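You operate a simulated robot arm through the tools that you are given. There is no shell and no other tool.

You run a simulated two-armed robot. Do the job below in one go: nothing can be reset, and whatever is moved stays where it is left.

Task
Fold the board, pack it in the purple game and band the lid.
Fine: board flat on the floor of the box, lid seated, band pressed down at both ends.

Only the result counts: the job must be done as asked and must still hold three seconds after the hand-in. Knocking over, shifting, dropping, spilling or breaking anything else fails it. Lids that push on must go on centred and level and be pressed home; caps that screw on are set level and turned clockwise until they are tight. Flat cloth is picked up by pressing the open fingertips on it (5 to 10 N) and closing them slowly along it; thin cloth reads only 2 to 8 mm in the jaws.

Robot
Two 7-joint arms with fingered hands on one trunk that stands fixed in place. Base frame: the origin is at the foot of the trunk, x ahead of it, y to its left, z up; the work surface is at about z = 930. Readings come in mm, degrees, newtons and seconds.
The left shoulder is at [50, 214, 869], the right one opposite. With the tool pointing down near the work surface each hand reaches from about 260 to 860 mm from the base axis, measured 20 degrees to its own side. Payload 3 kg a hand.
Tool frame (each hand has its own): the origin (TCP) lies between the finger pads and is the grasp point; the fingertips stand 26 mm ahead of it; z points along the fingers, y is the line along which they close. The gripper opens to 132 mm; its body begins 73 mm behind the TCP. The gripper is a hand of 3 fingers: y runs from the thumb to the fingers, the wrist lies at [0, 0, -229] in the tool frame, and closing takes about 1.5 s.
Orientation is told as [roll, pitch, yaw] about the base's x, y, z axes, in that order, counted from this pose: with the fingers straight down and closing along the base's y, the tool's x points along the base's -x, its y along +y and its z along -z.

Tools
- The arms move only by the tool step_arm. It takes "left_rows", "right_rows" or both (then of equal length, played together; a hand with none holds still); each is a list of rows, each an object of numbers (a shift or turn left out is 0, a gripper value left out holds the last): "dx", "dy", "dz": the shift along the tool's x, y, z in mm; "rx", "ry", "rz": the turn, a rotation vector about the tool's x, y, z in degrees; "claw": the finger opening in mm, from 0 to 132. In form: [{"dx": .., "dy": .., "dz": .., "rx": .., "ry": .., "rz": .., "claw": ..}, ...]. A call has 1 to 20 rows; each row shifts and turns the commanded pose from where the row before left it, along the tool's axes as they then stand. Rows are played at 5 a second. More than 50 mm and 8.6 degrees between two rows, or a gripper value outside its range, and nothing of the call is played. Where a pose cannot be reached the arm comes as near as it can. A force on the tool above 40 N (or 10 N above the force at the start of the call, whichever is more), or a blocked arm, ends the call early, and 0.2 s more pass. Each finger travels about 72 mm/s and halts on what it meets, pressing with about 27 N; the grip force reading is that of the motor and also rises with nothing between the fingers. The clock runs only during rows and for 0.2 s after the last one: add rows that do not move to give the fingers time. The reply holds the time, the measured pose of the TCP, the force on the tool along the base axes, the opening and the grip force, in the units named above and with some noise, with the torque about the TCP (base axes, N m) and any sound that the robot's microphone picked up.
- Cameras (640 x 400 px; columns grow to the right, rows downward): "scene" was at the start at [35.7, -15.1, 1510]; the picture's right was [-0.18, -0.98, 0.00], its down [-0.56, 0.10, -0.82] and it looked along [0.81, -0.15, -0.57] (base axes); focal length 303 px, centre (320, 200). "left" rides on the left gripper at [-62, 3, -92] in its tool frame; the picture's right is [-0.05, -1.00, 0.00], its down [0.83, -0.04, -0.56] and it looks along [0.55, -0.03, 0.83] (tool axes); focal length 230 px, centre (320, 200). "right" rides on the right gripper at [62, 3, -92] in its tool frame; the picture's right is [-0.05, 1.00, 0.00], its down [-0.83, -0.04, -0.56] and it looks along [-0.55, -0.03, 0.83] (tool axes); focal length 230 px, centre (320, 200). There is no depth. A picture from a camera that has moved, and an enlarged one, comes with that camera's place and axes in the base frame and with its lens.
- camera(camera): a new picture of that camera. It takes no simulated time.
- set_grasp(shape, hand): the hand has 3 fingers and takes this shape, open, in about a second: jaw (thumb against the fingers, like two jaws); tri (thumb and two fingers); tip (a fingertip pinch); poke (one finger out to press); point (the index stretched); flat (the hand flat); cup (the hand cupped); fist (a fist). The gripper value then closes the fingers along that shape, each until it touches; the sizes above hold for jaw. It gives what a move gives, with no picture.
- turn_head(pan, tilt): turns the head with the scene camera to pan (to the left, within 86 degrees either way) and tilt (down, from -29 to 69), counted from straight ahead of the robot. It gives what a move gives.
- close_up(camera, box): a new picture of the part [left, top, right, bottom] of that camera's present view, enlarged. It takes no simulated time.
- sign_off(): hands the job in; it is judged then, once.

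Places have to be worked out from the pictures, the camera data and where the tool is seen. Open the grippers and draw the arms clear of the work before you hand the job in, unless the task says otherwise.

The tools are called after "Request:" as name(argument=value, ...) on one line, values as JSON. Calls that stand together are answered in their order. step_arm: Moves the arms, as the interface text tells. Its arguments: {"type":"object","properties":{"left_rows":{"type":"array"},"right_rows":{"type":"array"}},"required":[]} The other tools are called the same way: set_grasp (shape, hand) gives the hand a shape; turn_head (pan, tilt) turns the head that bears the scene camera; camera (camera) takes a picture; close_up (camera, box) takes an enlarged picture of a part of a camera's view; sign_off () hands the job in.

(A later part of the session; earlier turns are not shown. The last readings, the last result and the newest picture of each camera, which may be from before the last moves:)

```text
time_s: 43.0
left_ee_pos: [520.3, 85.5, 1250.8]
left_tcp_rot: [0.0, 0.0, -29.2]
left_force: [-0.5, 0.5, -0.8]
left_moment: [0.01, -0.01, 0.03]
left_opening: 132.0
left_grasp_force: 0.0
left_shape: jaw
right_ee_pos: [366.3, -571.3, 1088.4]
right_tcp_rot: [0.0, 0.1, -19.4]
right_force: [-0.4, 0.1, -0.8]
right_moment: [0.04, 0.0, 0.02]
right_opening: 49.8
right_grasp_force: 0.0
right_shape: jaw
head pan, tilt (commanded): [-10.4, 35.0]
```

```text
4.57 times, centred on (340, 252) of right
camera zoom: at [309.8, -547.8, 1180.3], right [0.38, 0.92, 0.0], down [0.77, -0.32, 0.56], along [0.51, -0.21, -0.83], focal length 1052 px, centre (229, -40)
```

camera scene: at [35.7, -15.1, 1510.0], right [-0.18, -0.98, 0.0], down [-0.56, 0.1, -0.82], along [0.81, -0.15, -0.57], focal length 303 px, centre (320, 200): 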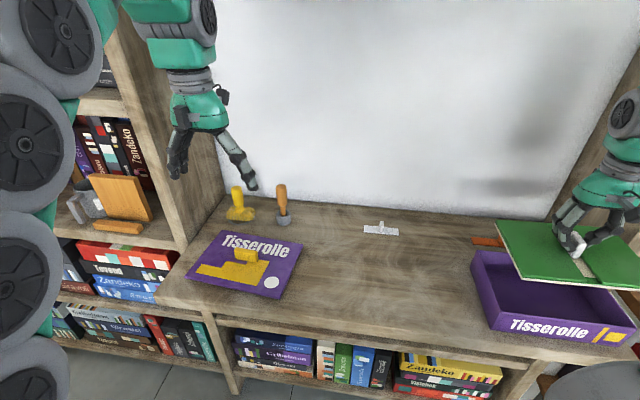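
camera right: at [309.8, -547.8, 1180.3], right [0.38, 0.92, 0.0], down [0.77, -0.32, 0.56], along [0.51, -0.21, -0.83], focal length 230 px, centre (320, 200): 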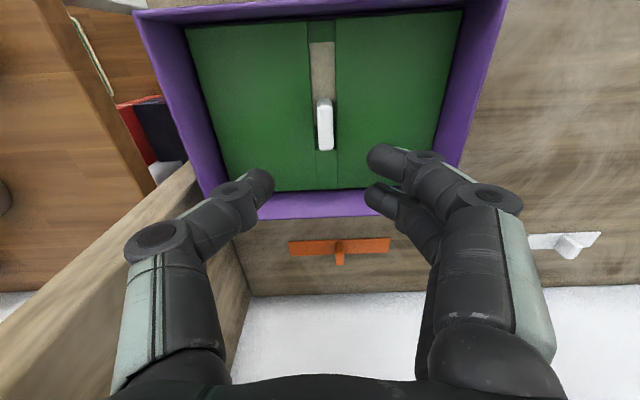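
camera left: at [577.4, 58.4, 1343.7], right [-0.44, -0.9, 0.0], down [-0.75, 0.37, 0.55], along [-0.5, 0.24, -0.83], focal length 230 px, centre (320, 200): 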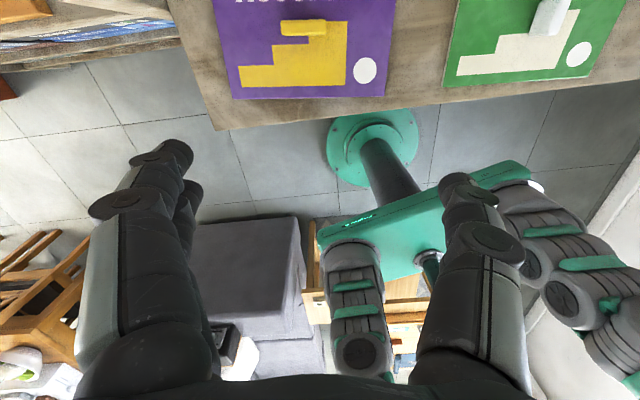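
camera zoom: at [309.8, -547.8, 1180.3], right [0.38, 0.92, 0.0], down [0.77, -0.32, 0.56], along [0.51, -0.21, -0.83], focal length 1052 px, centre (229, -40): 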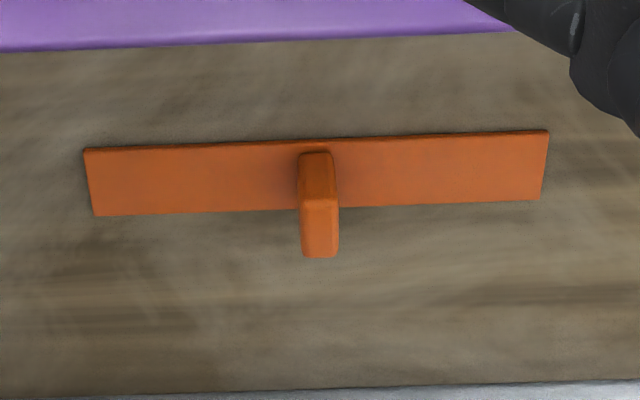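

The board lies flat on the floor of the box with margin on all sides. Next comes the lid, which the right hand must fetch. I first retract the left arm out of the way, back and to the left, and raise the right hand.

Request:
step_arm(left_rows=[{"dx": 38, "dy": 18}, {"dx": 38, "dy": 18}, {"dx": 38, "dy": 18}, {"dx": 38, "dy": 18}, {"dx": 38, "dy": 18}, {"dx": 38, "dy": 18}, {"dx": 30, "dy": 10}], right_rows=[{"dz": -30}, {"dz": -30}, {"dz": -30}, {"dz": -10}, {}, {}, {}])

Request:
camera(camera="scene")

Request:
close_up(camera="scene", box=[170, 215, 310, 310])

```text
time_s: 44.6
left_ee_pos: [351.9, 313.2, 1249.9]
left_tcp_rot: [0.0, 0.1, -29.1]
left_force: [-0.6, 0.8, -0.2]
left_moment: [-0.04, 0.02, 0.01]
left_opening: 132.1
left_grasp_force: 0.1
left_shape: jaw
right_ee_pos: [365.6, -571.3, 1189.5]
right_tcp_rot: [0.0, 0.0, -19.4]
right_force: [0.3, 0.6, -0.5]
right_moment: [0.02, -0.03, 0.03]
right_opening: 49.5
right_grasp_force: 0.0
right_shape: jaw
head pan, tilt (commanded): [-10.4, 35.0]
```

```text
taken
camera scene: at [35.7, -15.1, 1510.0], right [-0.18, -0.98, 0.0], down [-0.56, 0.1, -0.82], along [0.81, -0.15, -0.57], focal length 303 px, centre (320, 200)
```

scene: 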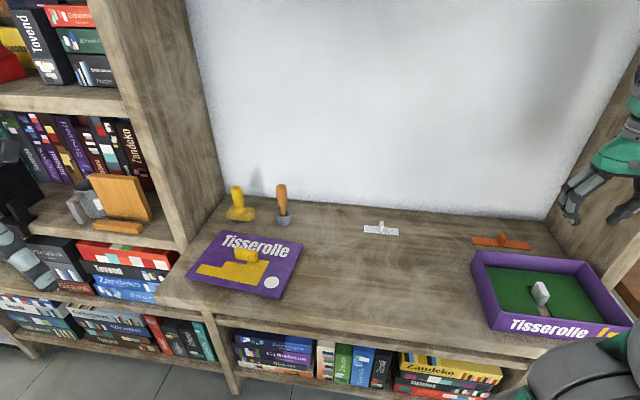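

```text
4.21 times, centred on (240, 262) of scene
camera zoom: at [35.7, -15.1, 1510.0], right [-0.18, -0.98, 0.0], down [-0.56, 0.1, -0.82], along [0.81, -0.15, -0.57], focal length 1275 px, centre (657, -63)
```

zoom: 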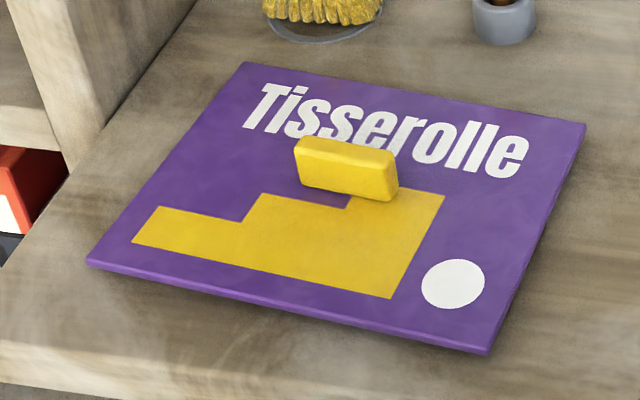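

The way to the lid is clear now. I move the right hand to the middle, then turn it about its axis so that the jaws close across the thin side of the lid's handle.

Request:
step_arm(right_rows=[{"dy": 42.6}, {"dy": 42.6}, {"dy": 42.6}, {"dy": 42.6}, {"dy": 42.6}, {"dy": 42.6}, {"dy": 42.6}, {"dy": 42.6}, {"rz": -8.5}, {"rz": -8.5}, {"rz": -8.5}, {"rz": -8.5}, {"rz": -8.5}, {"rz": -8.5}, {"rz": -8.5}, {"rz": -8.5}, {"rz": -8.5}, {"rz": -8.5}, {}])

Request:
camera(camera="scene")

Request:
camera(camera="right")

```text
time_s: 48.6
left_ee_pos: [352.3, 312.9, 1250.6]
left_tcp_rot: [0.0, 0.1, -29.1]
left_force: [-0.9, -0.5, -0.2]
left_moment: [-0.02, 0.02, 0.01]
left_opening: 131.5
left_grasp_force: 0.0
left_shape: jaw
right_ee_pos: [478.3, -248.9, 1187.8]
right_tcp_rot: [0.0, 0.0, 65.7]
right_force: [-0.5, 0.5, 0.1]
right_moment: [0.03, 0.0, 0.02]
right_opening: 49.5
right_grasp_force: 0.1
right_shape: jaw
head pan, tilt (commanded): [-10.4, 35.0]
```

```text
taken
camera scene: at [35.7, -15.1, 1510.0], right [-0.18, -0.98, 0.0], down [-0.56, 0.1, -0.82], along [0.81, -0.15, -0.57], focal length 303 px, centre (320, 200)
```

scene: 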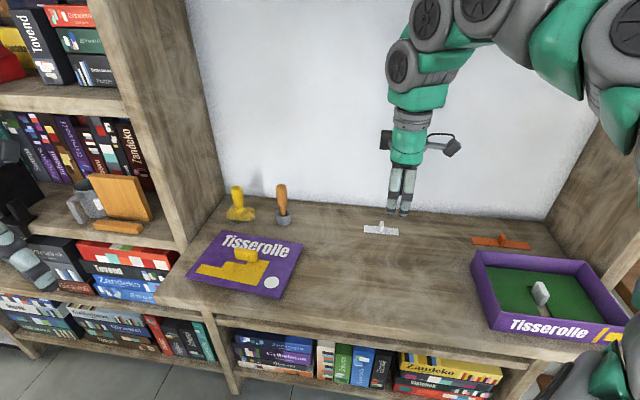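

```text
taken
camera right: at [451.2, -303.9, 1280.6], right [-0.89, 0.46, 0.0], down [0.38, 0.74, 0.55], along [0.25, 0.49, -0.83], focal length 230 px, centre (320, 200)
```

right: 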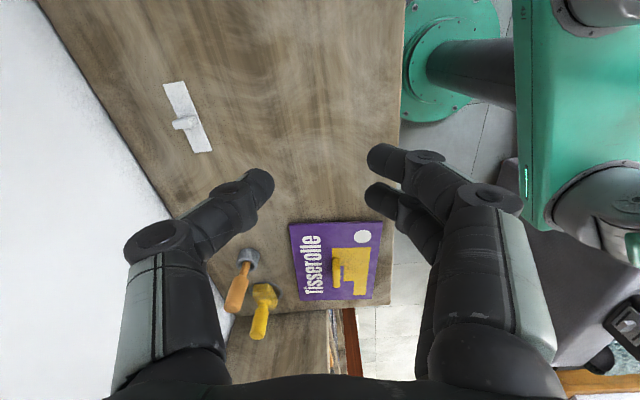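

The turn to yaw 65.7° works. I move over toward the lid and take a closer look.

Request:
step_arm(right_rows=[{"dx": -45.8, "dy": -0.7, "dz": 11.3}, {"dx": -45.8, "dy": -0.7, "dz": 11.3}, {"dx": -45.8, "dy": -0.7, "dz": 11.3}, {"dx": -45.8, "dy": -0.7, "dz": 11.3}, {"dx": -45.8, "dy": -0.7, "dz": 11.3}, {"dx": -45.8, "dy": -0.7, "dz": 11.3}, {}])

Request:
camera(camera="right")

Request:
close_up(camera="right", box=[200, 0, 440, 210])

```text
time_s: 50.2
left_ee_pos: [352.2, 314.1, 1249.5]
left_tcp_rot: [0.0, -0.1, -29.0]
left_force: [-0.6, 0.4, -0.3]
left_moment: [0.02, 0.01, 0.0]
left_opening: 132.0
left_grasp_force: 0.0
left_shape: jaw
right_ee_pos: [597.1, -1.5, 1120.5]
right_tcp_rot: [0.0, 0.0, 65.7]
right_force: [0.7, 0.3, -0.1]
right_moment: [-0.01, 0.02, -0.02]
right_opening: 49.7
right_grasp_force: 0.1
right_shape: jaw
head pan, tilt (commanded): [-10.4, 35.0]
```

```text
taken
camera right: at [568.6, -56.2, 1212.7], right [-0.89, 0.46, 0.0], down [0.38, 0.74, 0.56], along [0.26, 0.49, -0.83], focal length 230 px, centre (320, 200)
```

right: 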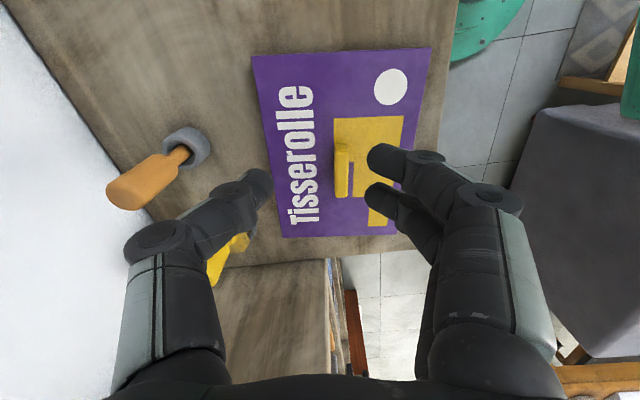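

```text
1.90 times, centred on (320, 105) of right
camera zoom: at [568.6, -56.2, 1212.7], right [-0.89, 0.46, 0.0], down [0.38, 0.74, 0.56], along [0.26, 0.49, -0.83], focal length 438 px, centre (320, 381)
```

zoom: 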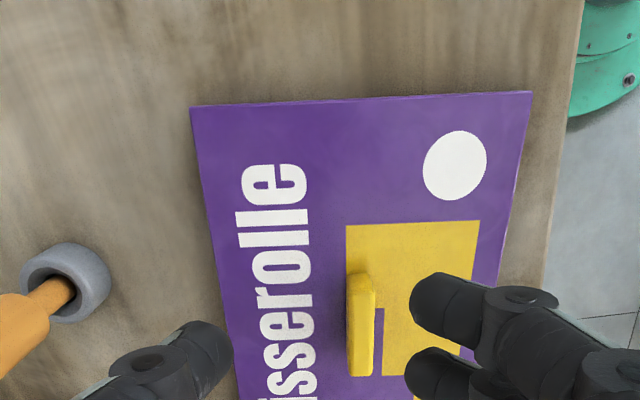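

The lid measures 242×178 mm, with its top at z≈944, yaw -24.8° and centre (603,68). I zoom in on its handle from both cameras to triangulate it.

Request:
close_up(camera="right", box=[310, 130, 390, 210])

Request:
close_up(camera="scene", box=[225, 235, 275, 275])

Request:
camera(camera="scene")

```text
5.00 times, centred on (350, 170) of right
camera zoom: at [568.6, -56.2, 1212.7], right [-0.89, 0.46, 0.0], down [0.38, 0.74, 0.56], along [0.26, 0.49, -0.83], focal length 1150 px, centre (170, 350)
```

zoom: 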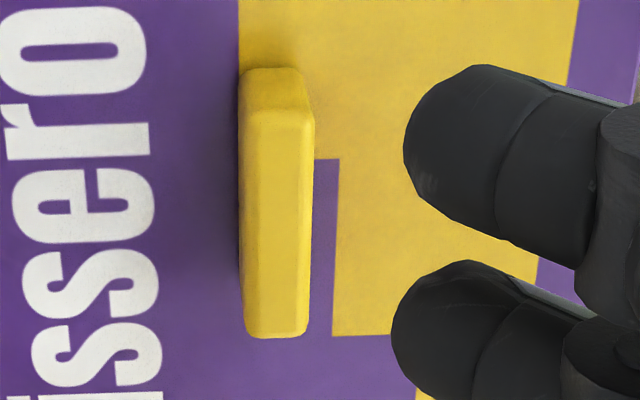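

```text
10.00 times, centred on (250, 255) of scene
camera zoom: at [35.7, -15.1, 1510.0], right [-0.18, -0.98, 0.0], down [-0.56, 0.1, -0.82], along [0.81, -0.15, -0.57], focal length 3028 px, centre (1020, -350)
```

zoom: 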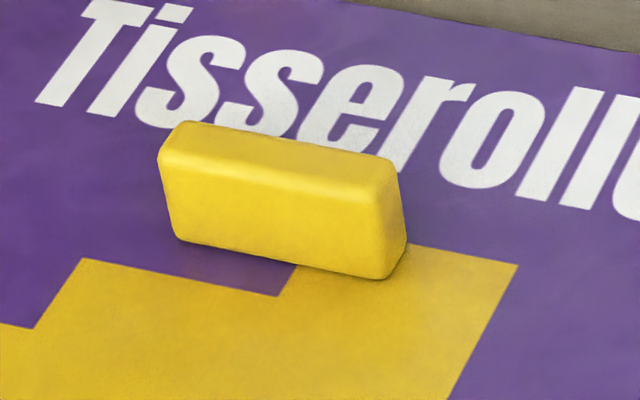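

```text
taken
camera scene: at [35.7, -15.1, 1510.0], right [-0.18, -0.98, 0.0], down [-0.56, 0.1, -0.82], along [0.81, -0.15, -0.57], focal length 303 px, centre (320, 200)
```

scene: 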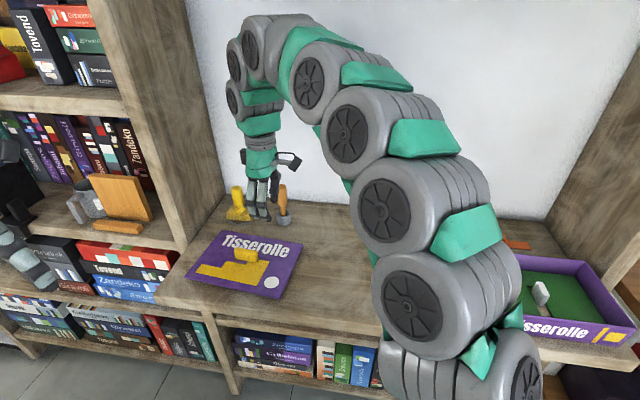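

The handle's top is near z≈975, centred about (602,65), 50 mm long and 14 mm thick. I go above it, check, and then descend.

Request:
step_arm(right_rows=[{"dx": -31.4, "dy": 11.2, "rz": 0.5, "claw": 60}, {"dx": -31.4, "dy": 11.2}, {"dz": 30}, {"dz": 30}, {"dz": 25}, {}])

Request:
camera(camera="right")

Request:
close_up(camera="scene", box=[180, 180, 320, 300])

```text
time_s: 51.6
left_ee_pos: [352.3, 313.1, 1249.9]
left_tcp_rot: [0.0, 0.1, -29.1]
left_force: [0.2, 0.3, -0.2]
left_moment: [-0.01, -0.01, 0.0]
left_opening: 131.8
left_grasp_force: 0.0
left_shape: jaw
right_ee_pos: [602.5, 65.2, 1034.2]
right_tcp_rot: [0.0, -0.1, 65.1]
right_force: [0.0, -0.3, 0.6]
right_moment: [0.02, 0.0, 0.02]
right_opening: 59.5
right_grasp_force: 0.1
right_shape: jaw
head pan, tilt (commanded): [-10.4, 35.0]
```

```text
taken
camera right: at [573.4, 10.5, 1127.4], right [-0.88, 0.47, 0.0], down [0.39, 0.73, 0.56], along [0.26, 0.49, -0.83], focal length 230 px, centre (320, 200)
```

right: 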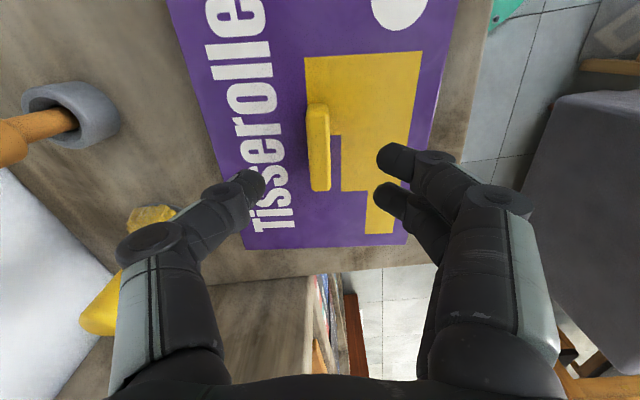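

```text
3.33 times, centred on (250, 240) of scene
camera zoom: at [35.7, -15.1, 1510.0], right [-0.18, -0.98, 0.0], down [-0.56, 0.1, -0.82], along [0.81, -0.15, -0.57], focal length 1009 px, centre (553, 67)
```

zoom: 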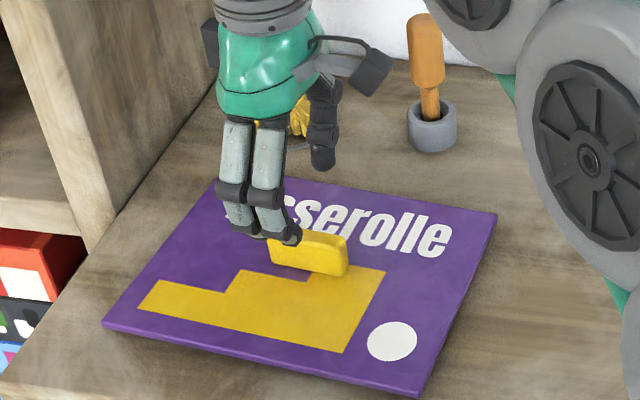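

The jaws straddle the handle. I shift 2 mm along it and descend until the tips are just above the lid's surface.

Request:
step_arm(right_rows=[{"dx": 2, "dz": 20}, {"dz": 20}, {"dz": 12}, {"dz": 6}, {}])

Request:
camera(camera="right")

Request:
camera(camera="scene")

```text
time_s: 52.8
left_ee_pos: [351.7, 313.6, 1249.0]
left_tcp_rot: [-0.1, 0.0, -29.1]
left_force: [-0.9, 1.2, 0.0]
left_moment: [0.0, 0.01, 0.01]
left_opening: 131.8
left_grasp_force: 0.1
left_shape: jaw
right_ee_pos: [601.5, 64.3, 977.4]
right_tcp_rot: [0.0, 0.0, 65.1]
right_force: [0.1, -0.3, 0.6]
right_moment: [-0.01, -0.01, -0.02]
right_opening: 59.4
right_grasp_force: 0.1
right_shape: jaw
head pan, tilt (commanded): [-10.4, 35.0]
```

```text
taken
camera right: at [572.6, 9.1, 1069.9], right [-0.88, 0.47, 0.0], down [0.39, 0.74, 0.56], along [0.26, 0.49, -0.83], focal length 230 px, centre (320, 200)
```

right: 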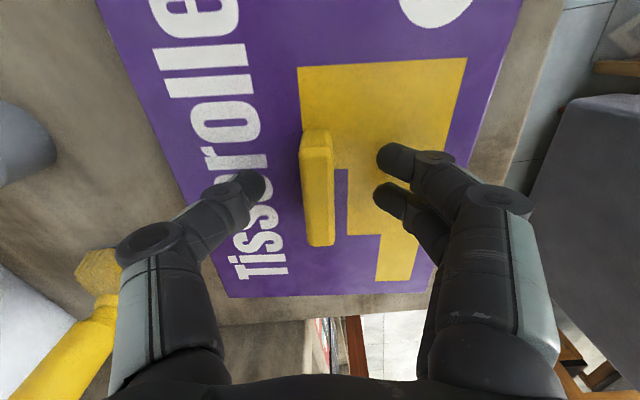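

```text
taken
camera scene: at [35.7, -15.1, 1510.0], right [-0.18, -0.98, 0.0], down [-0.56, 0.1, -0.82], along [0.81, -0.15, -0.57], focal length 303 px, centre (320, 200)
```

scene: 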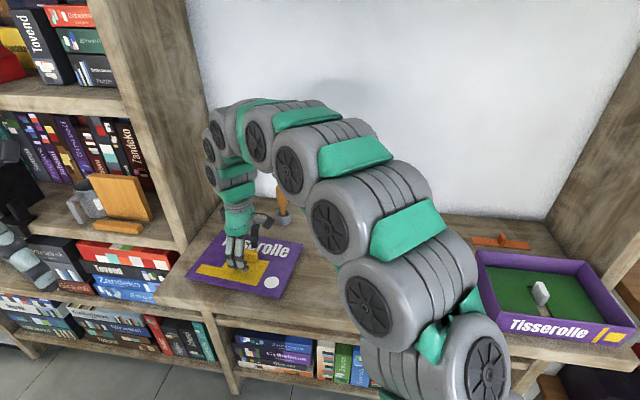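

The handle sits between thumb and fingers. I go 2 mm lower and close gently.

Request:
step_arm(right_rows=[{"dz": 2.5}, {"claw": 36}, {}, {"claw": 22}, {}, {"claw": 0}, {}, {}, {}])

Request:
camera(camera="right")

Request:
close_up(camera="scene", box=[170, 200, 320, 310])

```text
time_s: 54.8
left_ee_pos: [351.8, 313.9, 1251.1]
left_tcp_rot: [0.1, 0.1, -29.1]
left_force: [0.0, -1.2, 0.5]
left_moment: [0.01, 0.03, 0.02]
left_opening: 131.7
left_grasp_force: 0.1
left_shape: jaw
right_ee_pos: [600.6, 64.6, 974.5]
right_tcp_rot: [-0.1, 0.1, 65.1]
right_force: [-0.6, -0.4, 0.3]
right_moment: [0.01, 0.03, -0.02]
right_opening: 10.8
right_grasp_force: 27.0
right_shape: jaw
head pan, tilt (commanded): [-10.4, 35.0]
```

```text
taken
camera right: at [572.5, 9.4, 1067.4], right [-0.88, 0.47, 0.0], down [0.39, 0.74, 0.56], along [0.26, 0.49, -0.83], focal length 230 px, centre (320, 200)
```

right: 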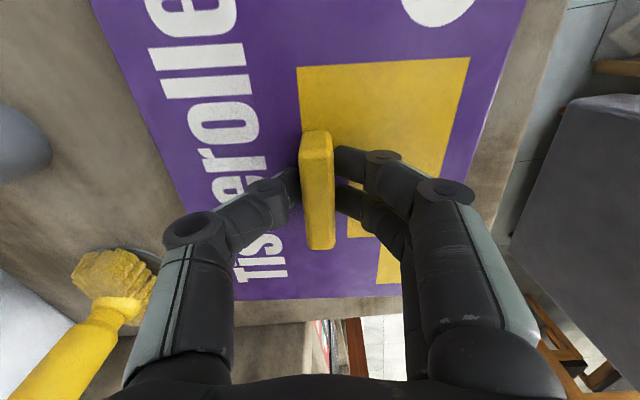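

```text
3.64 times, centred on (245, 255) of scene
camera zoom: at [35.7, -15.1, 1510.0], right [-0.18, -0.98, 0.0], down [-0.56, 0.1, -0.82], along [0.81, -0.15, -0.57], focal length 1101 px, centre (593, 0)
```

zoom: 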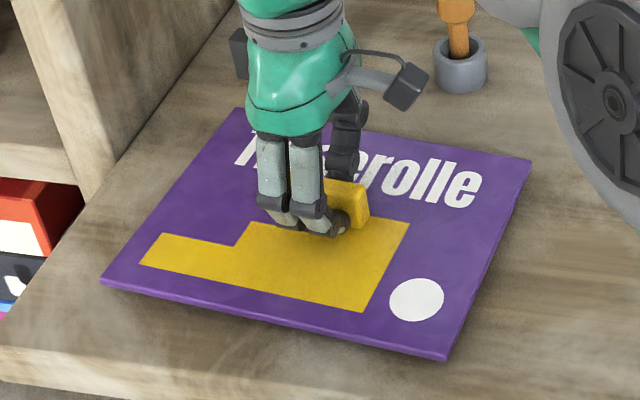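

The grip is firm. I lift the lid 25 mm slowly and check that it hangs level.

Request:
step_arm(right_rows=[{"dz": -5}, {"dz": -10}, {"dz": -10}, {}, {}])

Request:
camera(camera="right")

Request:
close_up(camera="scene", box=[170, 200, 320, 310])

```text
time_s: 56.0
left_ee_pos: [352.7, 314.2, 1249.9]
left_tcp_rot: [0.0, 0.1, -29.0]
left_force: [0.3, -0.5, 0.5]
left_moment: [0.02, 0.0, 0.03]
left_opening: 131.8
left_grasp_force: 0.0
left_shape: jaw
right_ee_pos: [601.3, 64.4, 1000.3]
right_tcp_rot: [0.1, 0.0, 65.2]
right_force: [-0.8, -0.1, -1.2]
right_moment: [0.0, 0.01, 0.02]
right_opening: 10.8
right_grasp_force: 26.6
right_shape: jaw
head pan, tilt (commanded): [-10.4, 35.0]
```

```text
taken
camera right: at [573.1, 9.7, 1092.2], right [-0.88, 0.47, 0.0], down [0.39, 0.74, 0.56], along [0.26, 0.49, -0.83], focal length 230 px, centre (320, 200)
```

right: 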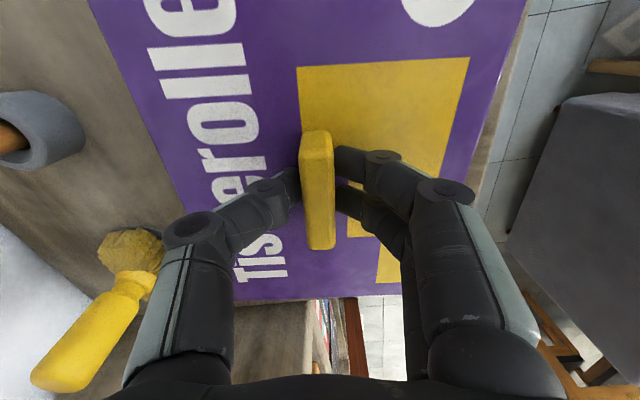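

```text
3.64 times, centred on (245, 255) of scene
camera zoom: at [35.7, -15.1, 1510.0], right [-0.18, -0.98, 0.0], down [-0.56, 0.1, -0.82], along [0.81, -0.15, -0.57], focal length 1101 px, centre (593, 0)
```

zoom: 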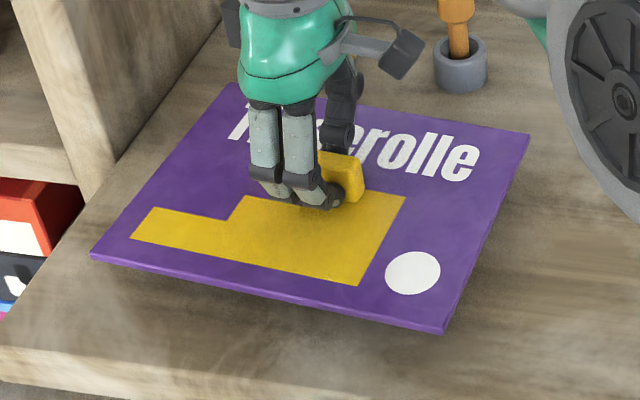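

The lid hangs level. I measure its edges in the hand camera to know its centre relative to the TCP.

Request:
close_up(camera="right", box=[60, 0, 260, 125])

Request:
close_up(camera="right", box=[420, 0, 620, 125])

Request:
close_up(camera="right", box=[220, 200, 420, 325])

Request:
close_up(camera="right", box=[270, 110, 390, 260])

```text
3.20 times, centred on (160, 62) of right
camera zoom: at [573.1, 9.7, 1092.2], right [-0.88, 0.47, 0.0], down [0.39, 0.74, 0.56], along [0.26, 0.49, -0.83], focal length 736 px, centre (832, 640)
```

zoom: 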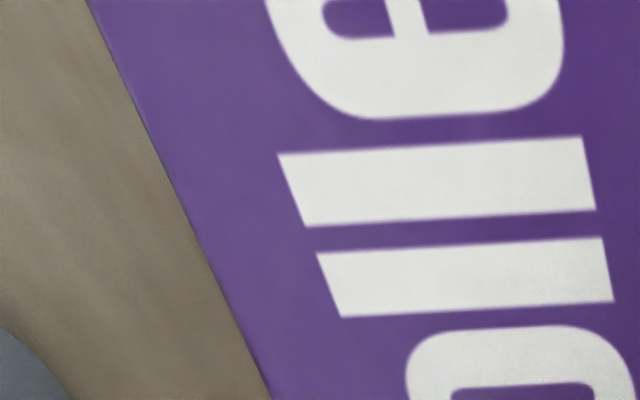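

```text
3.20 times, centred on (520, 62) of right
camera zoom: at [573.1, 9.7, 1092.2], right [-0.88, 0.47, 0.0], down [0.39, 0.74, 0.56], along [0.26, 0.49, -0.83], focal length 736 px, centre (-320, 640)
```

zoom: 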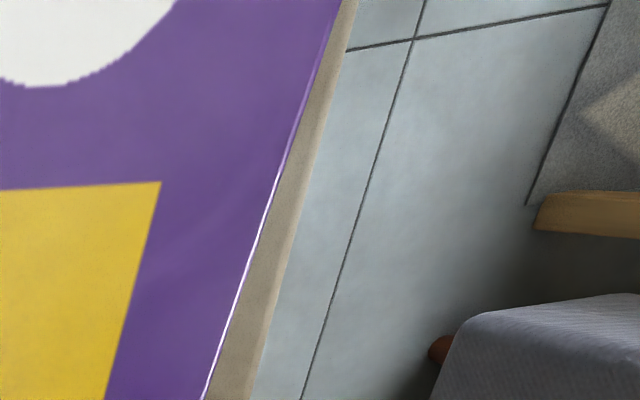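

```text
3.20 times, centred on (320, 262) of right
camera zoom: at [573.1, 9.7, 1092.2], right [-0.88, 0.47, 0.0], down [0.39, 0.74, 0.56], along [0.26, 0.49, -0.83], focal length 736 px, centre (320, 0)
```

zoom: 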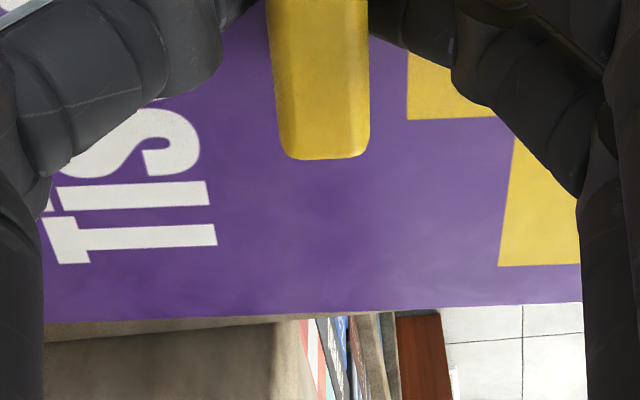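

```text
2.67 times, centred on (330, 185) of right
camera zoom: at [573.1, 9.7, 1092.2], right [-0.88, 0.47, 0.0], down [0.39, 0.74, 0.56], along [0.26, 0.49, -0.83], focal length 614 px, centre (293, 240)
```

zoom: 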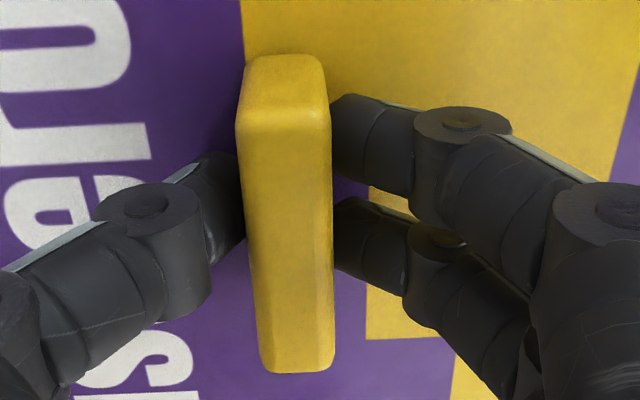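

The lid's centre is within 2 mm of the TCP and square to the tool. I lift it to z≈1095 and carry it toward the box at moderate speed.

Request:
step_arm(right_rows=[{"dz": -15}, {"dz": -25}, {"dz": -30}, {"dz": -25}, {"dx": 12, "dy": -1}, {"dx": 24, "dy": -2}, {"dx": 32, "dy": -2.5}, {"dx": 32, "dy": -2.5}, {"dx": 32, "dy": -2.5}, {"dx": 32, "dy": -2.5}, {"dx": 32, "dy": -2.5}, {"dx": 32, "dy": -2.5}, {"dx": 32, "dy": -2.5}, {"dx": 32, "dy": -2.5}, {"dx": 24, "dy": -2}, {"dx": 12, "dy": -1}, {}])

Request:
camera(camera="scene")

Request:
camera(camera="right")

```text
time_s: 59.6
left_ee_pos: [352.2, 314.3, 1249.9]
left_tcp_rot: [0.0, 0.0, -29.1]
left_force: [0.2, 0.1, 0.0]
left_moment: [-0.01, -0.02, -0.02]
left_opening: 131.9
left_grasp_force: 0.0
left_shape: jaw
right_ee_pos: [486.5, -244.6, 1094.9]
right_tcp_rot: [0.0, 0.0, 65.0]
right_force: [-0.2, -0.2, -2.3]
right_moment: [0.0, 0.03, 0.0]
right_opening: 10.8
right_grasp_force: 27.0
right_shape: jaw
head pan, tilt (commanded): [-10.4, 35.0]
```

```text
taken
camera scene: at [35.7, -15.1, 1510.0], right [-0.18, -0.98, 0.0], down [-0.56, 0.1, -0.82], along [0.81, -0.15, -0.57], focal length 303 px, centre (320, 200)
```

scene: 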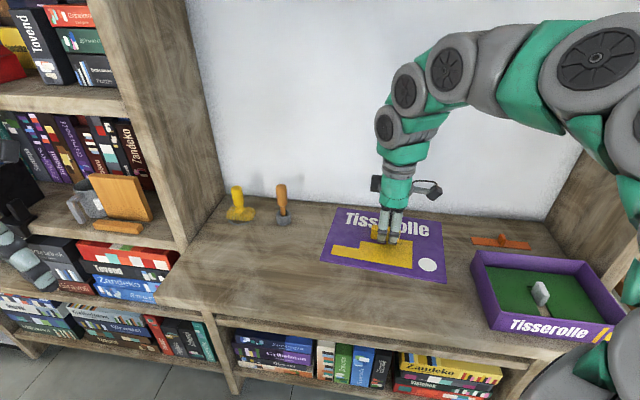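

```text
taken
camera right: at [458.6, -298.7, 1187.8], right [-0.88, 0.47, 0.0], down [0.39, 0.74, 0.55], along [0.26, 0.49, -0.83], focal length 230 px, centre (320, 200)
```

right: 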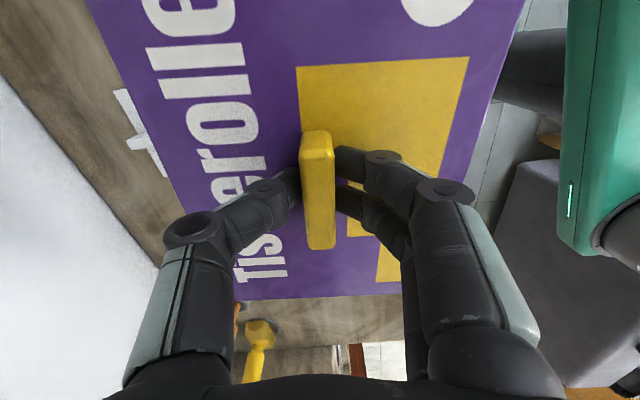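

The lid is carried level. I continue the second half to above the box, then turn by 5.8° to match the box's yaw.

Request:
step_arm(right_rows=[{"dx": 12, "dy": -1}, {"dx": 24, "dy": -2}, {"dx": 32, "dy": -2.5}, {"dx": 32, "dy": -2.5}, {"dx": 32, "dy": -2.5}, {"dx": 32, "dy": -2.5}, {"dx": 32, "dy": -2.5}, {"dx": 32, "dy": -2.5}, {"dx": 32, "dy": -2.5}, {"dx": 32, "dy": -2.5}, {"dx": 32, "dy": -2.5}, {"dx": 14, "dy": -1.3}, {"dx": 7.5, "dy": -1}, {"rz": -2.9}, {"rz": -2.9}, {}])

Request:
camera(camera="scene")

Request:
camera(camera="right")

Request:
close_up(camera="scene", box=[440, 200, 640, 360])

```text
time_s: 63.0
left_ee_pos: [352.2, 314.1, 1248.7]
left_tcp_rot: [0.1, 0.0, -29.0]
left_force: [0.2, -0.4, -1.3]
left_moment: [0.01, -0.01, 0.0]
left_opening: 131.8
left_grasp_force: 0.0
left_shape: jaw
right_ee_pos: [367.1, -569.4, 1095.0]
right_tcp_rot: [0.0, 0.0, 65.2]
right_force: [0.2, 0.3, -2.0]
right_moment: [-0.02, 0.0, 0.02]
right_opening: 10.7
right_grasp_force: 26.8
right_shape: jaw
right hand out of reach, approached as far as the arm can: row 14, 15
head pan, tilt (commanded): [-10.4, 35.0]
```

```text
taken
camera scene: at [35.7, -15.1, 1510.0], right [-0.18, -0.98, 0.0], down [-0.56, 0.1, -0.82], along [0.81, -0.15, -0.57], focal length 303 px, centre (320, 200)
```

scene: 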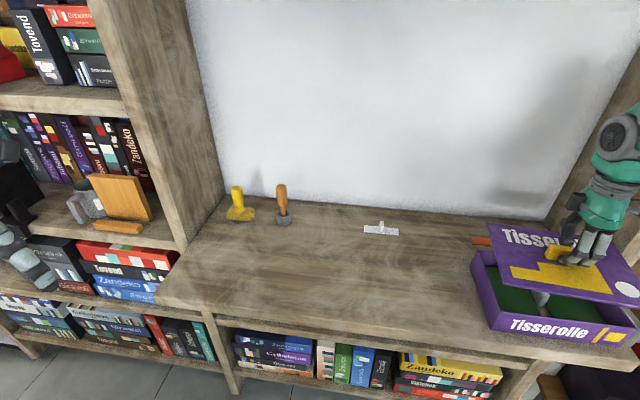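

```text
taken
camera right: at [338.1, -624.3, 1187.2], right [-0.88, 0.47, 0.0], down [0.39, 0.74, 0.56], along [0.26, 0.49, -0.83], focal length 230 px, centre (320, 200)
```

right: 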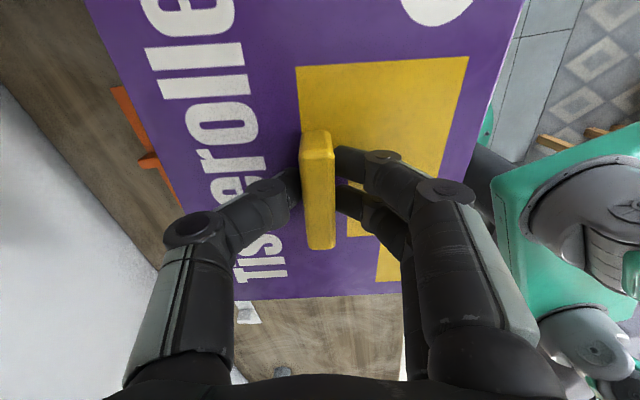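

```text
2.50 times, centred on (540, 280) of scene
camera zoom: at [35.7, -15.1, 1510.0], right [-0.18, -0.98, 0.0], down [-0.56, 0.1, -0.82], along [0.81, -0.15, -0.57], focal length 757 px, centre (-230, 0)
```

zoom: 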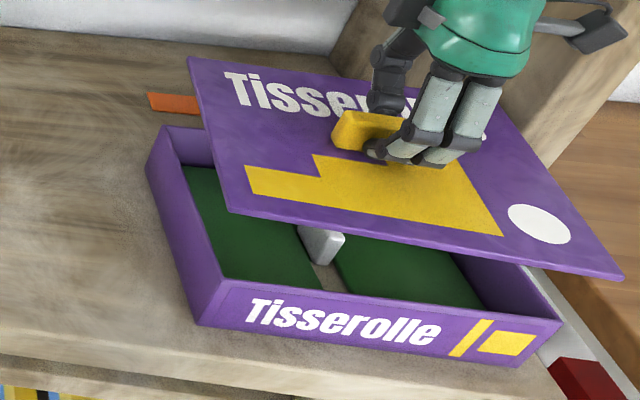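

At the box the wrist cannot turn past about 65°, so this grip cannot reach the box's yaw. I'll take the lid back to the empty middle of the table, set it down and regrip the handle with the hand turned half round. There the wrist has room and the lid keeps its orientation.

Request:
step_arm(right_rows=[{"dx": -12, "dy": 0.5}, {"dx": -24, "dy": 1}, {"dx": -32, "dy": 1.2}, {"dx": -32, "dy": 1.2}, {"dx": -32, "dy": 1.2}, {"dx": -32, "dy": 1.2}, {"dx": -32, "dy": 1.2}, {"dx": -32, "dy": 1.2}, {"dx": -32, "dy": 1.2}, {"dx": -32, "dy": 1.2}, {"dx": -32, "dy": 1.2}, {"dx": -24, "dy": 1}, {"dx": -11, "dy": 1}, {"rz": -5.6}, {"rz": -5.6}, {"rz": -5.6}, {}])

Request:
camera(camera="scene")

Request:
camera(camera="right")

```text
time_s: 66.6
left_ee_pos: [352.6, 314.2, 1250.4]
left_tcp_rot: [-0.1, 0.0, -29.1]
left_force: [0.1, -0.1, -0.1]
left_moment: [-0.03, -0.02, -0.01]
left_opening: 131.8
left_grasp_force: 0.0
left_shape: jaw
right_ee_pos: [505.4, -237.3, 1094.4]
right_tcp_rot: [0.1, 0.0, 82.0]
right_force: [-0.3, 0.9, -1.4]
right_moment: [0.01, 0.0, -0.02]
right_opening: 10.8
right_grasp_force: 27.3
right_shape: jaw
head pan, tilt (commanded): [-10.4, 35.0]
```

```text
taken
camera scene: at [35.7, -15.1, 1510.0], right [-0.18, -0.98, 0.0], down [-0.56, 0.1, -0.82], along [0.81, -0.15, -0.57], focal length 303 px, centre (320, 200)
```

scene: 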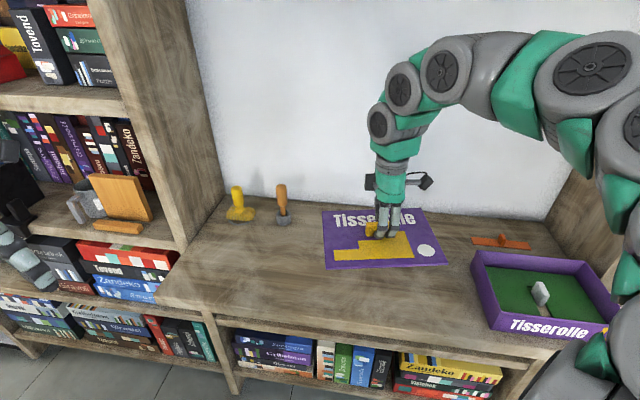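

```text
taken
camera right: at [493.5, -298.3, 1187.4], right [-0.98, 0.19, 0.0], down [0.16, 0.82, 0.56], along [0.11, 0.54, -0.83], focal length 230 px, centre (320, 200)
```

right: 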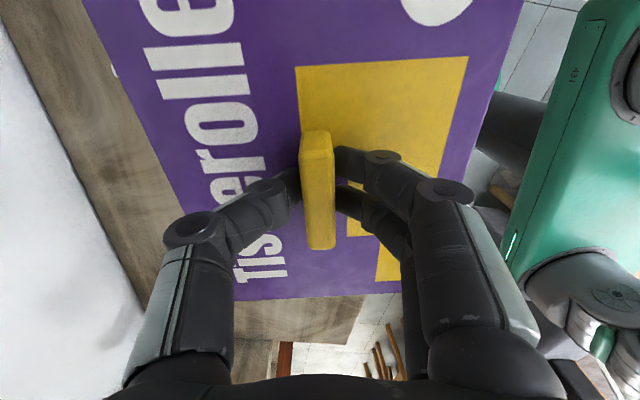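

The spot under the lid is free; the white strip is about 45 mm beyond its far corner. I lower the lid to the table gently.

Request:
step_arm(right_rows=[{"dz": 25}, {"dz": 30}, {"dz": 30}, {"dz": 18}, {"dz": 8}, {"dz": 4}, {"dz": 2}, {}])

```text
time_s: 68.4
left_ee_pos: [353.3, 313.5, 1249.4]
left_tcp_rot: [0.0, 0.1, -29.1]
left_force: [1.2, -0.2, 0.1]
left_moment: [0.01, 0.0, -0.03]
left_opening: 131.8
left_grasp_force: 0.1
left_shape: jaw
right_ee_pos: [504.9, -237.3, 978.6]
right_tcp_rot: [-0.1, 0.0, 81.9]
right_force: [-0.4, -0.4, -1.5]
right_moment: [0.01, 0.02, -0.01]
right_opening: 10.5
right_grasp_force: 26.9
right_shape: jaw
head pan, tilt (commanded): [-10.4, 35.0]
```

Still carrying the weight at z=978.6; the table should take it near 975. I go down in 1 mm steps.

Request:
step_arm(right_rows=[{"dz": 1.2}, {"dz": 1.2}, {"dz": 1}, {}])

```text
time_s: 69.4
left_ee_pos: [353.1, 312.6, 1249.1]
left_tcp_rot: [0.0, -0.1, -29.2]
left_force: [0.2, 0.2, 0.2]
left_moment: [0.0, 0.02, 0.01]
left_opening: 131.8
left_grasp_force: 0.0
left_shape: jaw
right_ee_pos: [504.3, -238.1, 974.9]
right_tcp_rot: [0.0, 0.0, 81.9]
right_force: [0.1, 0.8, -1.3]
right_moment: [0.06, 0.06, -0.01]
right_opening: 10.3
right_grasp_force: 26.7
right_shape: jaw
head pan, tilt (commanded): [-10.4, 35.0]
```

A small moment appears, so contact is just beginning. One more millimetre.

Request:
step_arm(right_rows=[{"dz": 0.8}, {"dz": 0.8}, {}])

Request:
close_up(camera="scene", box=[310, 190, 470, 290])

```text
time_s: 70.2
left_ee_pos: [352.6, 313.3, 1250.0]
left_tcp_rot: [0.1, 0.0, -29.0]
left_force: [0.4, -0.4, -0.1]
left_moment: [0.02, 0.01, 0.06]
left_opening: 131.9
left_grasp_force: 0.1
left_shape: jaw
right_ee_pos: [504.7, -236.7, 972.9]
right_tcp_rot: [0.0, 0.1, 81.9]
right_force: [-1.3, -1.0, 13.6]
right_moment: [0.0, 0.09, -0.01]
right_opening: 11.1
right_grasp_force: 27.0
right_shape: jaw
head pan, tilt (commanded): [-10.4, 35.0]
```

```text
4.00 times, centred on (390, 240) of scene
camera zoom: at [35.6, -15.1, 1510.0], right [-0.18, -0.98, 0.0], down [-0.56, 0.1, -0.82], along [0.81, -0.15, -0.57], focal length 1211 px, centre (40, 40)
```

zoom: 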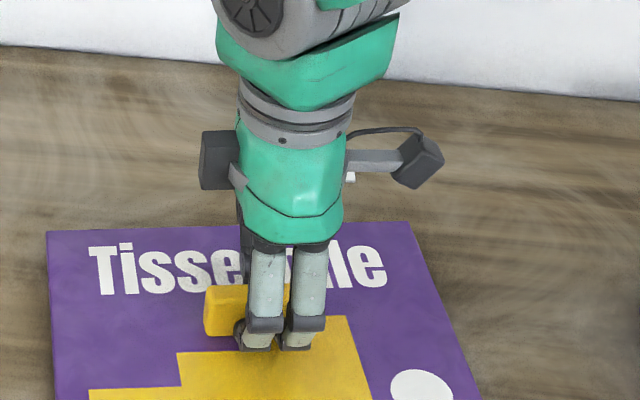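

The lid rests on the table. Before releasing I zoom in, because the grip looks off-centre along the handle.

Request:
close_up(camera="scene", box=[355, 235, 415, 275])

Request:
close_up(camera="right", box=[270, 110, 390, 260])

```text
10.00 times, centred on (385, 255) of scene
camera zoom: at [35.6, -15.1, 1510.0], right [-0.18, -0.98, 0.0], down [-0.56, 0.1, -0.82], along [0.81, -0.15, -0.57], focal length 3028 px, centre (-330, -350)
```

zoom: 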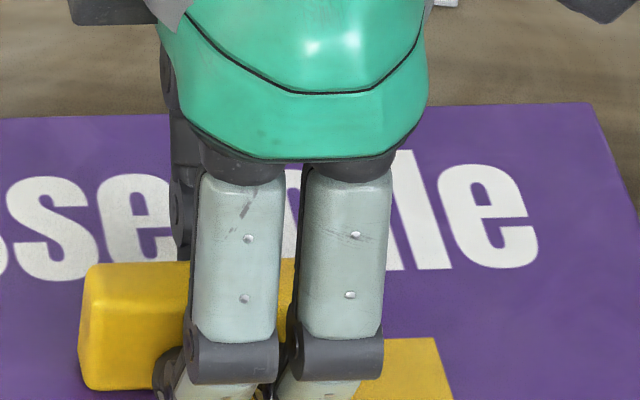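

```text
2.67 times, centred on (330, 185) of right
camera zoom: at [493.4, -298.1, 1065.8], right [-0.98, 0.19, 0.0], down [0.16, 0.82, 0.56], along [0.11, 0.54, -0.83], focal length 614 px, centre (293, 240)
```

zoom: 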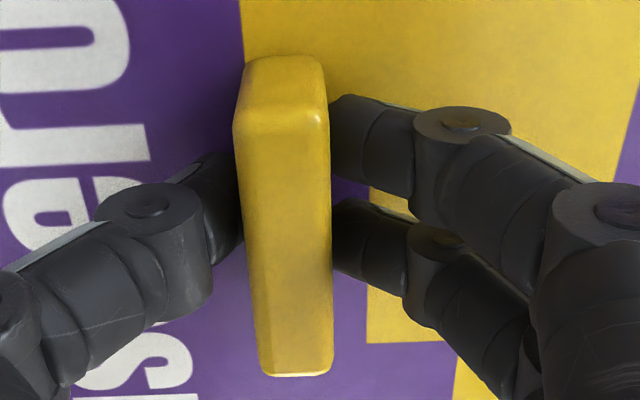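

The handle is gripped within a few mm of its middle, so that's fine. I open the jaws, rise, and turn the hand by 180° to yaw -98°.

Request:
step_arm(right_rows=[{"dz": -0.8, "claw": 40}, {"claw": 60}, {}, {}, {"dz": -15}, {"dz": -35}, {"dz": -40}, {"dz": -30}, {"rz": 8.5}, {"rz": 8.5}, {"rz": 8.5}, {"rz": 8.5}, {"rz": 8.5}, {"rz": 8.5}, {"rz": 8.5}, {"rz": 8.5}, {"rz": 8.5}, {"rz": 8.5}])

Request:
step_arm(right_rows=[{"rz": 8.5}, {"rz": 8.5}, {"rz": 8.5}, {"rz": 8.5}, {"rz": 8.5}, {"rz": 8.5}, {"rz": 8.5}, {"rz": 8.5}, {"rz": 8.5}, {"rz": 8.5}, {"rz": 8.5}, {"rz": 1.5}, {}])

Request:
camera(camera="right")

Request:
camera(camera="scene")

```text
time_s: 74.0
left_ee_pos: [351.7, 313.3, 1249.7]
left_tcp_rot: [0.1, 0.0, -29.1]
left_force: [0.5, 0.7, -0.1]
left_moment: [0.01, 0.0, 0.01]
left_opening: 131.7
left_grasp_force: 0.0
left_shape: jaw
right_ee_pos: [504.6, -237.7, 1094.3]
right_tcp_rot: [0.1, 0.0, -3.2]
right_force: [-0.4, 0.3, -0.2]
right_moment: [0.01, 0.0, 0.02]
right_opening: 59.6
right_grasp_force: 0.0
right_shape: jaw
head pan, tilt (commanded): [-10.4, 35.0]
```

```text
time_s: 76.8
left_ee_pos: [352.7, 313.3, 1249.8]
left_tcp_rot: [0.0, -0.1, -29.1]
left_force: [0.5, -0.1, 0.1]
left_moment: [0.03, 0.02, 0.02]
left_opening: 131.8
left_grasp_force: 0.0
left_shape: jaw
right_ee_pos: [505.2, -236.4, 1092.8]
right_tcp_rot: [0.0, -0.1, -98.1]
right_force: [-0.5, 0.3, -0.6]
right_moment: [-0.02, 0.01, -0.02]
right_opening: 59.7
right_grasp_force: 0.1
right_shape: jaw
head pan, tilt (commanded): [-10.4, 35.0]
```

```text
taken
camera right: at [517.1, -177.3, 1186.0], right [0.98, -0.19, 0.0], down [-0.16, -0.82, 0.56], along [-0.11, -0.54, -0.83], focal length 230 px, centre (320, 200)
```

right: 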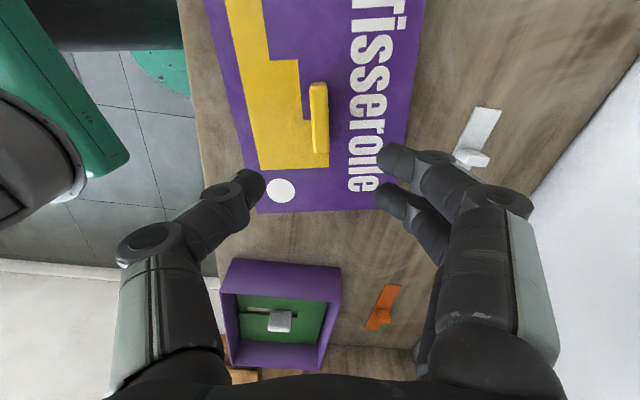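

```text
taken
camera scene: at [35.7, -15.1, 1510.0], right [-0.18, -0.98, 0.0], down [-0.56, 0.1, -0.82], along [0.81, -0.15, -0.57], focal length 303 px, centre (320, 200)
```

scene: 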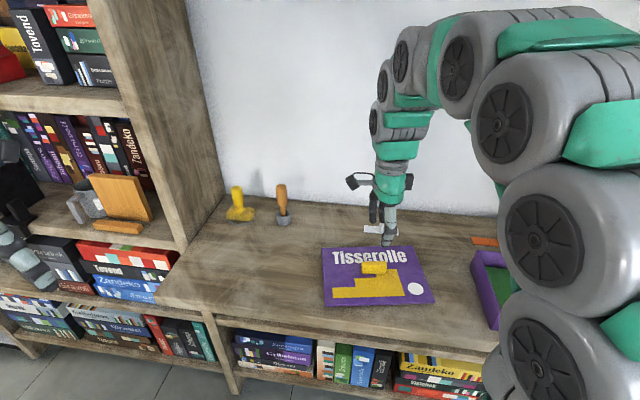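

The half turn worked and the lid lies undisturbed. I zoom in on the handle for the new grip.

Request:
close_up(camera="right", box=[280, 70, 360, 170])

Request:
close_up(camera="right", box=[190, 0, 430, 220])

Request:
close_up(camera="scene", box=[310, 230, 450, 320])

```text
4.00 times, centred on (320, 120) of right
camera zoom: at [517.1, -177.3, 1186.0], right [0.98, -0.19, 0.0], down [-0.16, -0.82, 0.56], along [-0.11, -0.54, -0.83], focal length 920 px, centre (320, 520)
```

zoom: 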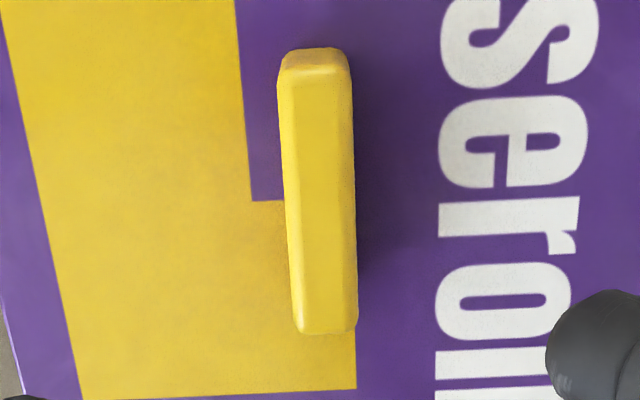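

```text
1.82 times, centred on (310, 110) of right
camera zoom: at [517.1, -177.3, 1186.0], right [0.98, -0.19, 0.0], down [-0.16, -0.82, 0.56], along [-0.11, -0.54, -0.83], focal length 418 px, centre (338, 364)
```

zoom: 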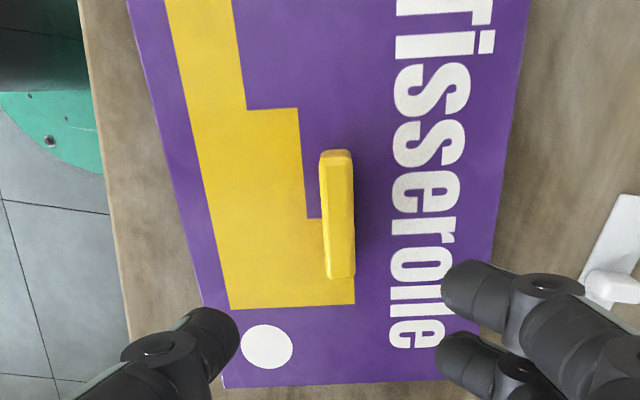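

```text
4.44 times, centred on (380, 275) of scene
camera zoom: at [35.7, -15.1, 1510.0], right [-0.18, -0.98, 0.0], down [-0.56, 0.1, -0.82], along [0.81, -0.15, -0.57], focal length 1346 px, centre (53, -133)
```

zoom: 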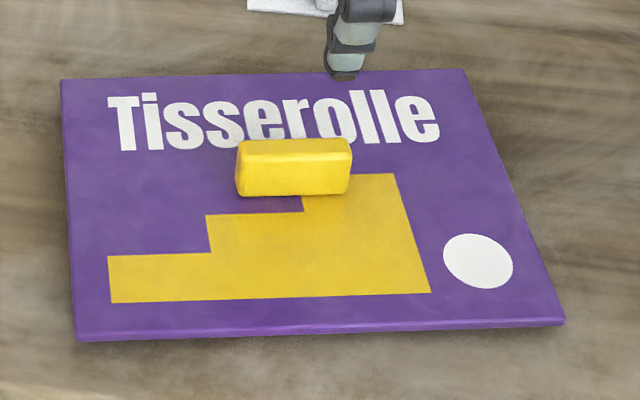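

The handle runs from (510,-205) to (502,-259), centre (506,-232). I adjust and descend onto it.

Request:
step_arm(right_rows=[{"dx": 2.8, "dy": 0.4, "dz": 25}, {"dz": 30}, {"dz": 30}, {"dz": 20}, {"dz": 8}, {"dz": 4.5}, {}])

Request:
camera(camera="right")

```text
time_s: 78.4
left_ee_pos: [352.9, 312.9, 1249.0]
left_tcp_rot: [0.1, 0.0, -29.1]
left_force: [0.1, -0.1, -0.1]
left_moment: [0.0, -0.01, 0.03]
left_opening: 131.9
left_grasp_force: 0.0
left_shape: jaw
right_ee_pos: [506.6, -234.3, 975.0]
right_tcp_rot: [0.1, 0.1, -98.2]
right_force: [0.5, 0.2, 0.5]
right_moment: [-0.01, 0.04, -0.02]
right_opening: 59.6
right_grasp_force: 0.0
right_shape: jaw
head pan, tilt (commanded): [-10.4, 35.0]
```

```text
taken
camera right: at [518.1, -174.8, 1068.4], right [0.98, -0.19, 0.0], down [-0.16, -0.82, 0.56], along [-0.11, -0.55, -0.83], focal length 230 px, centre (320, 200)
```

right: 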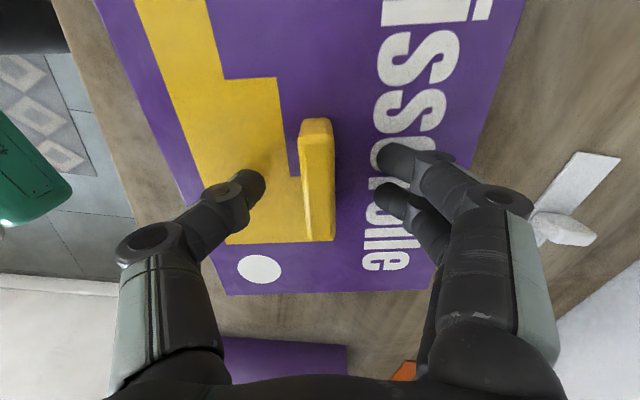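

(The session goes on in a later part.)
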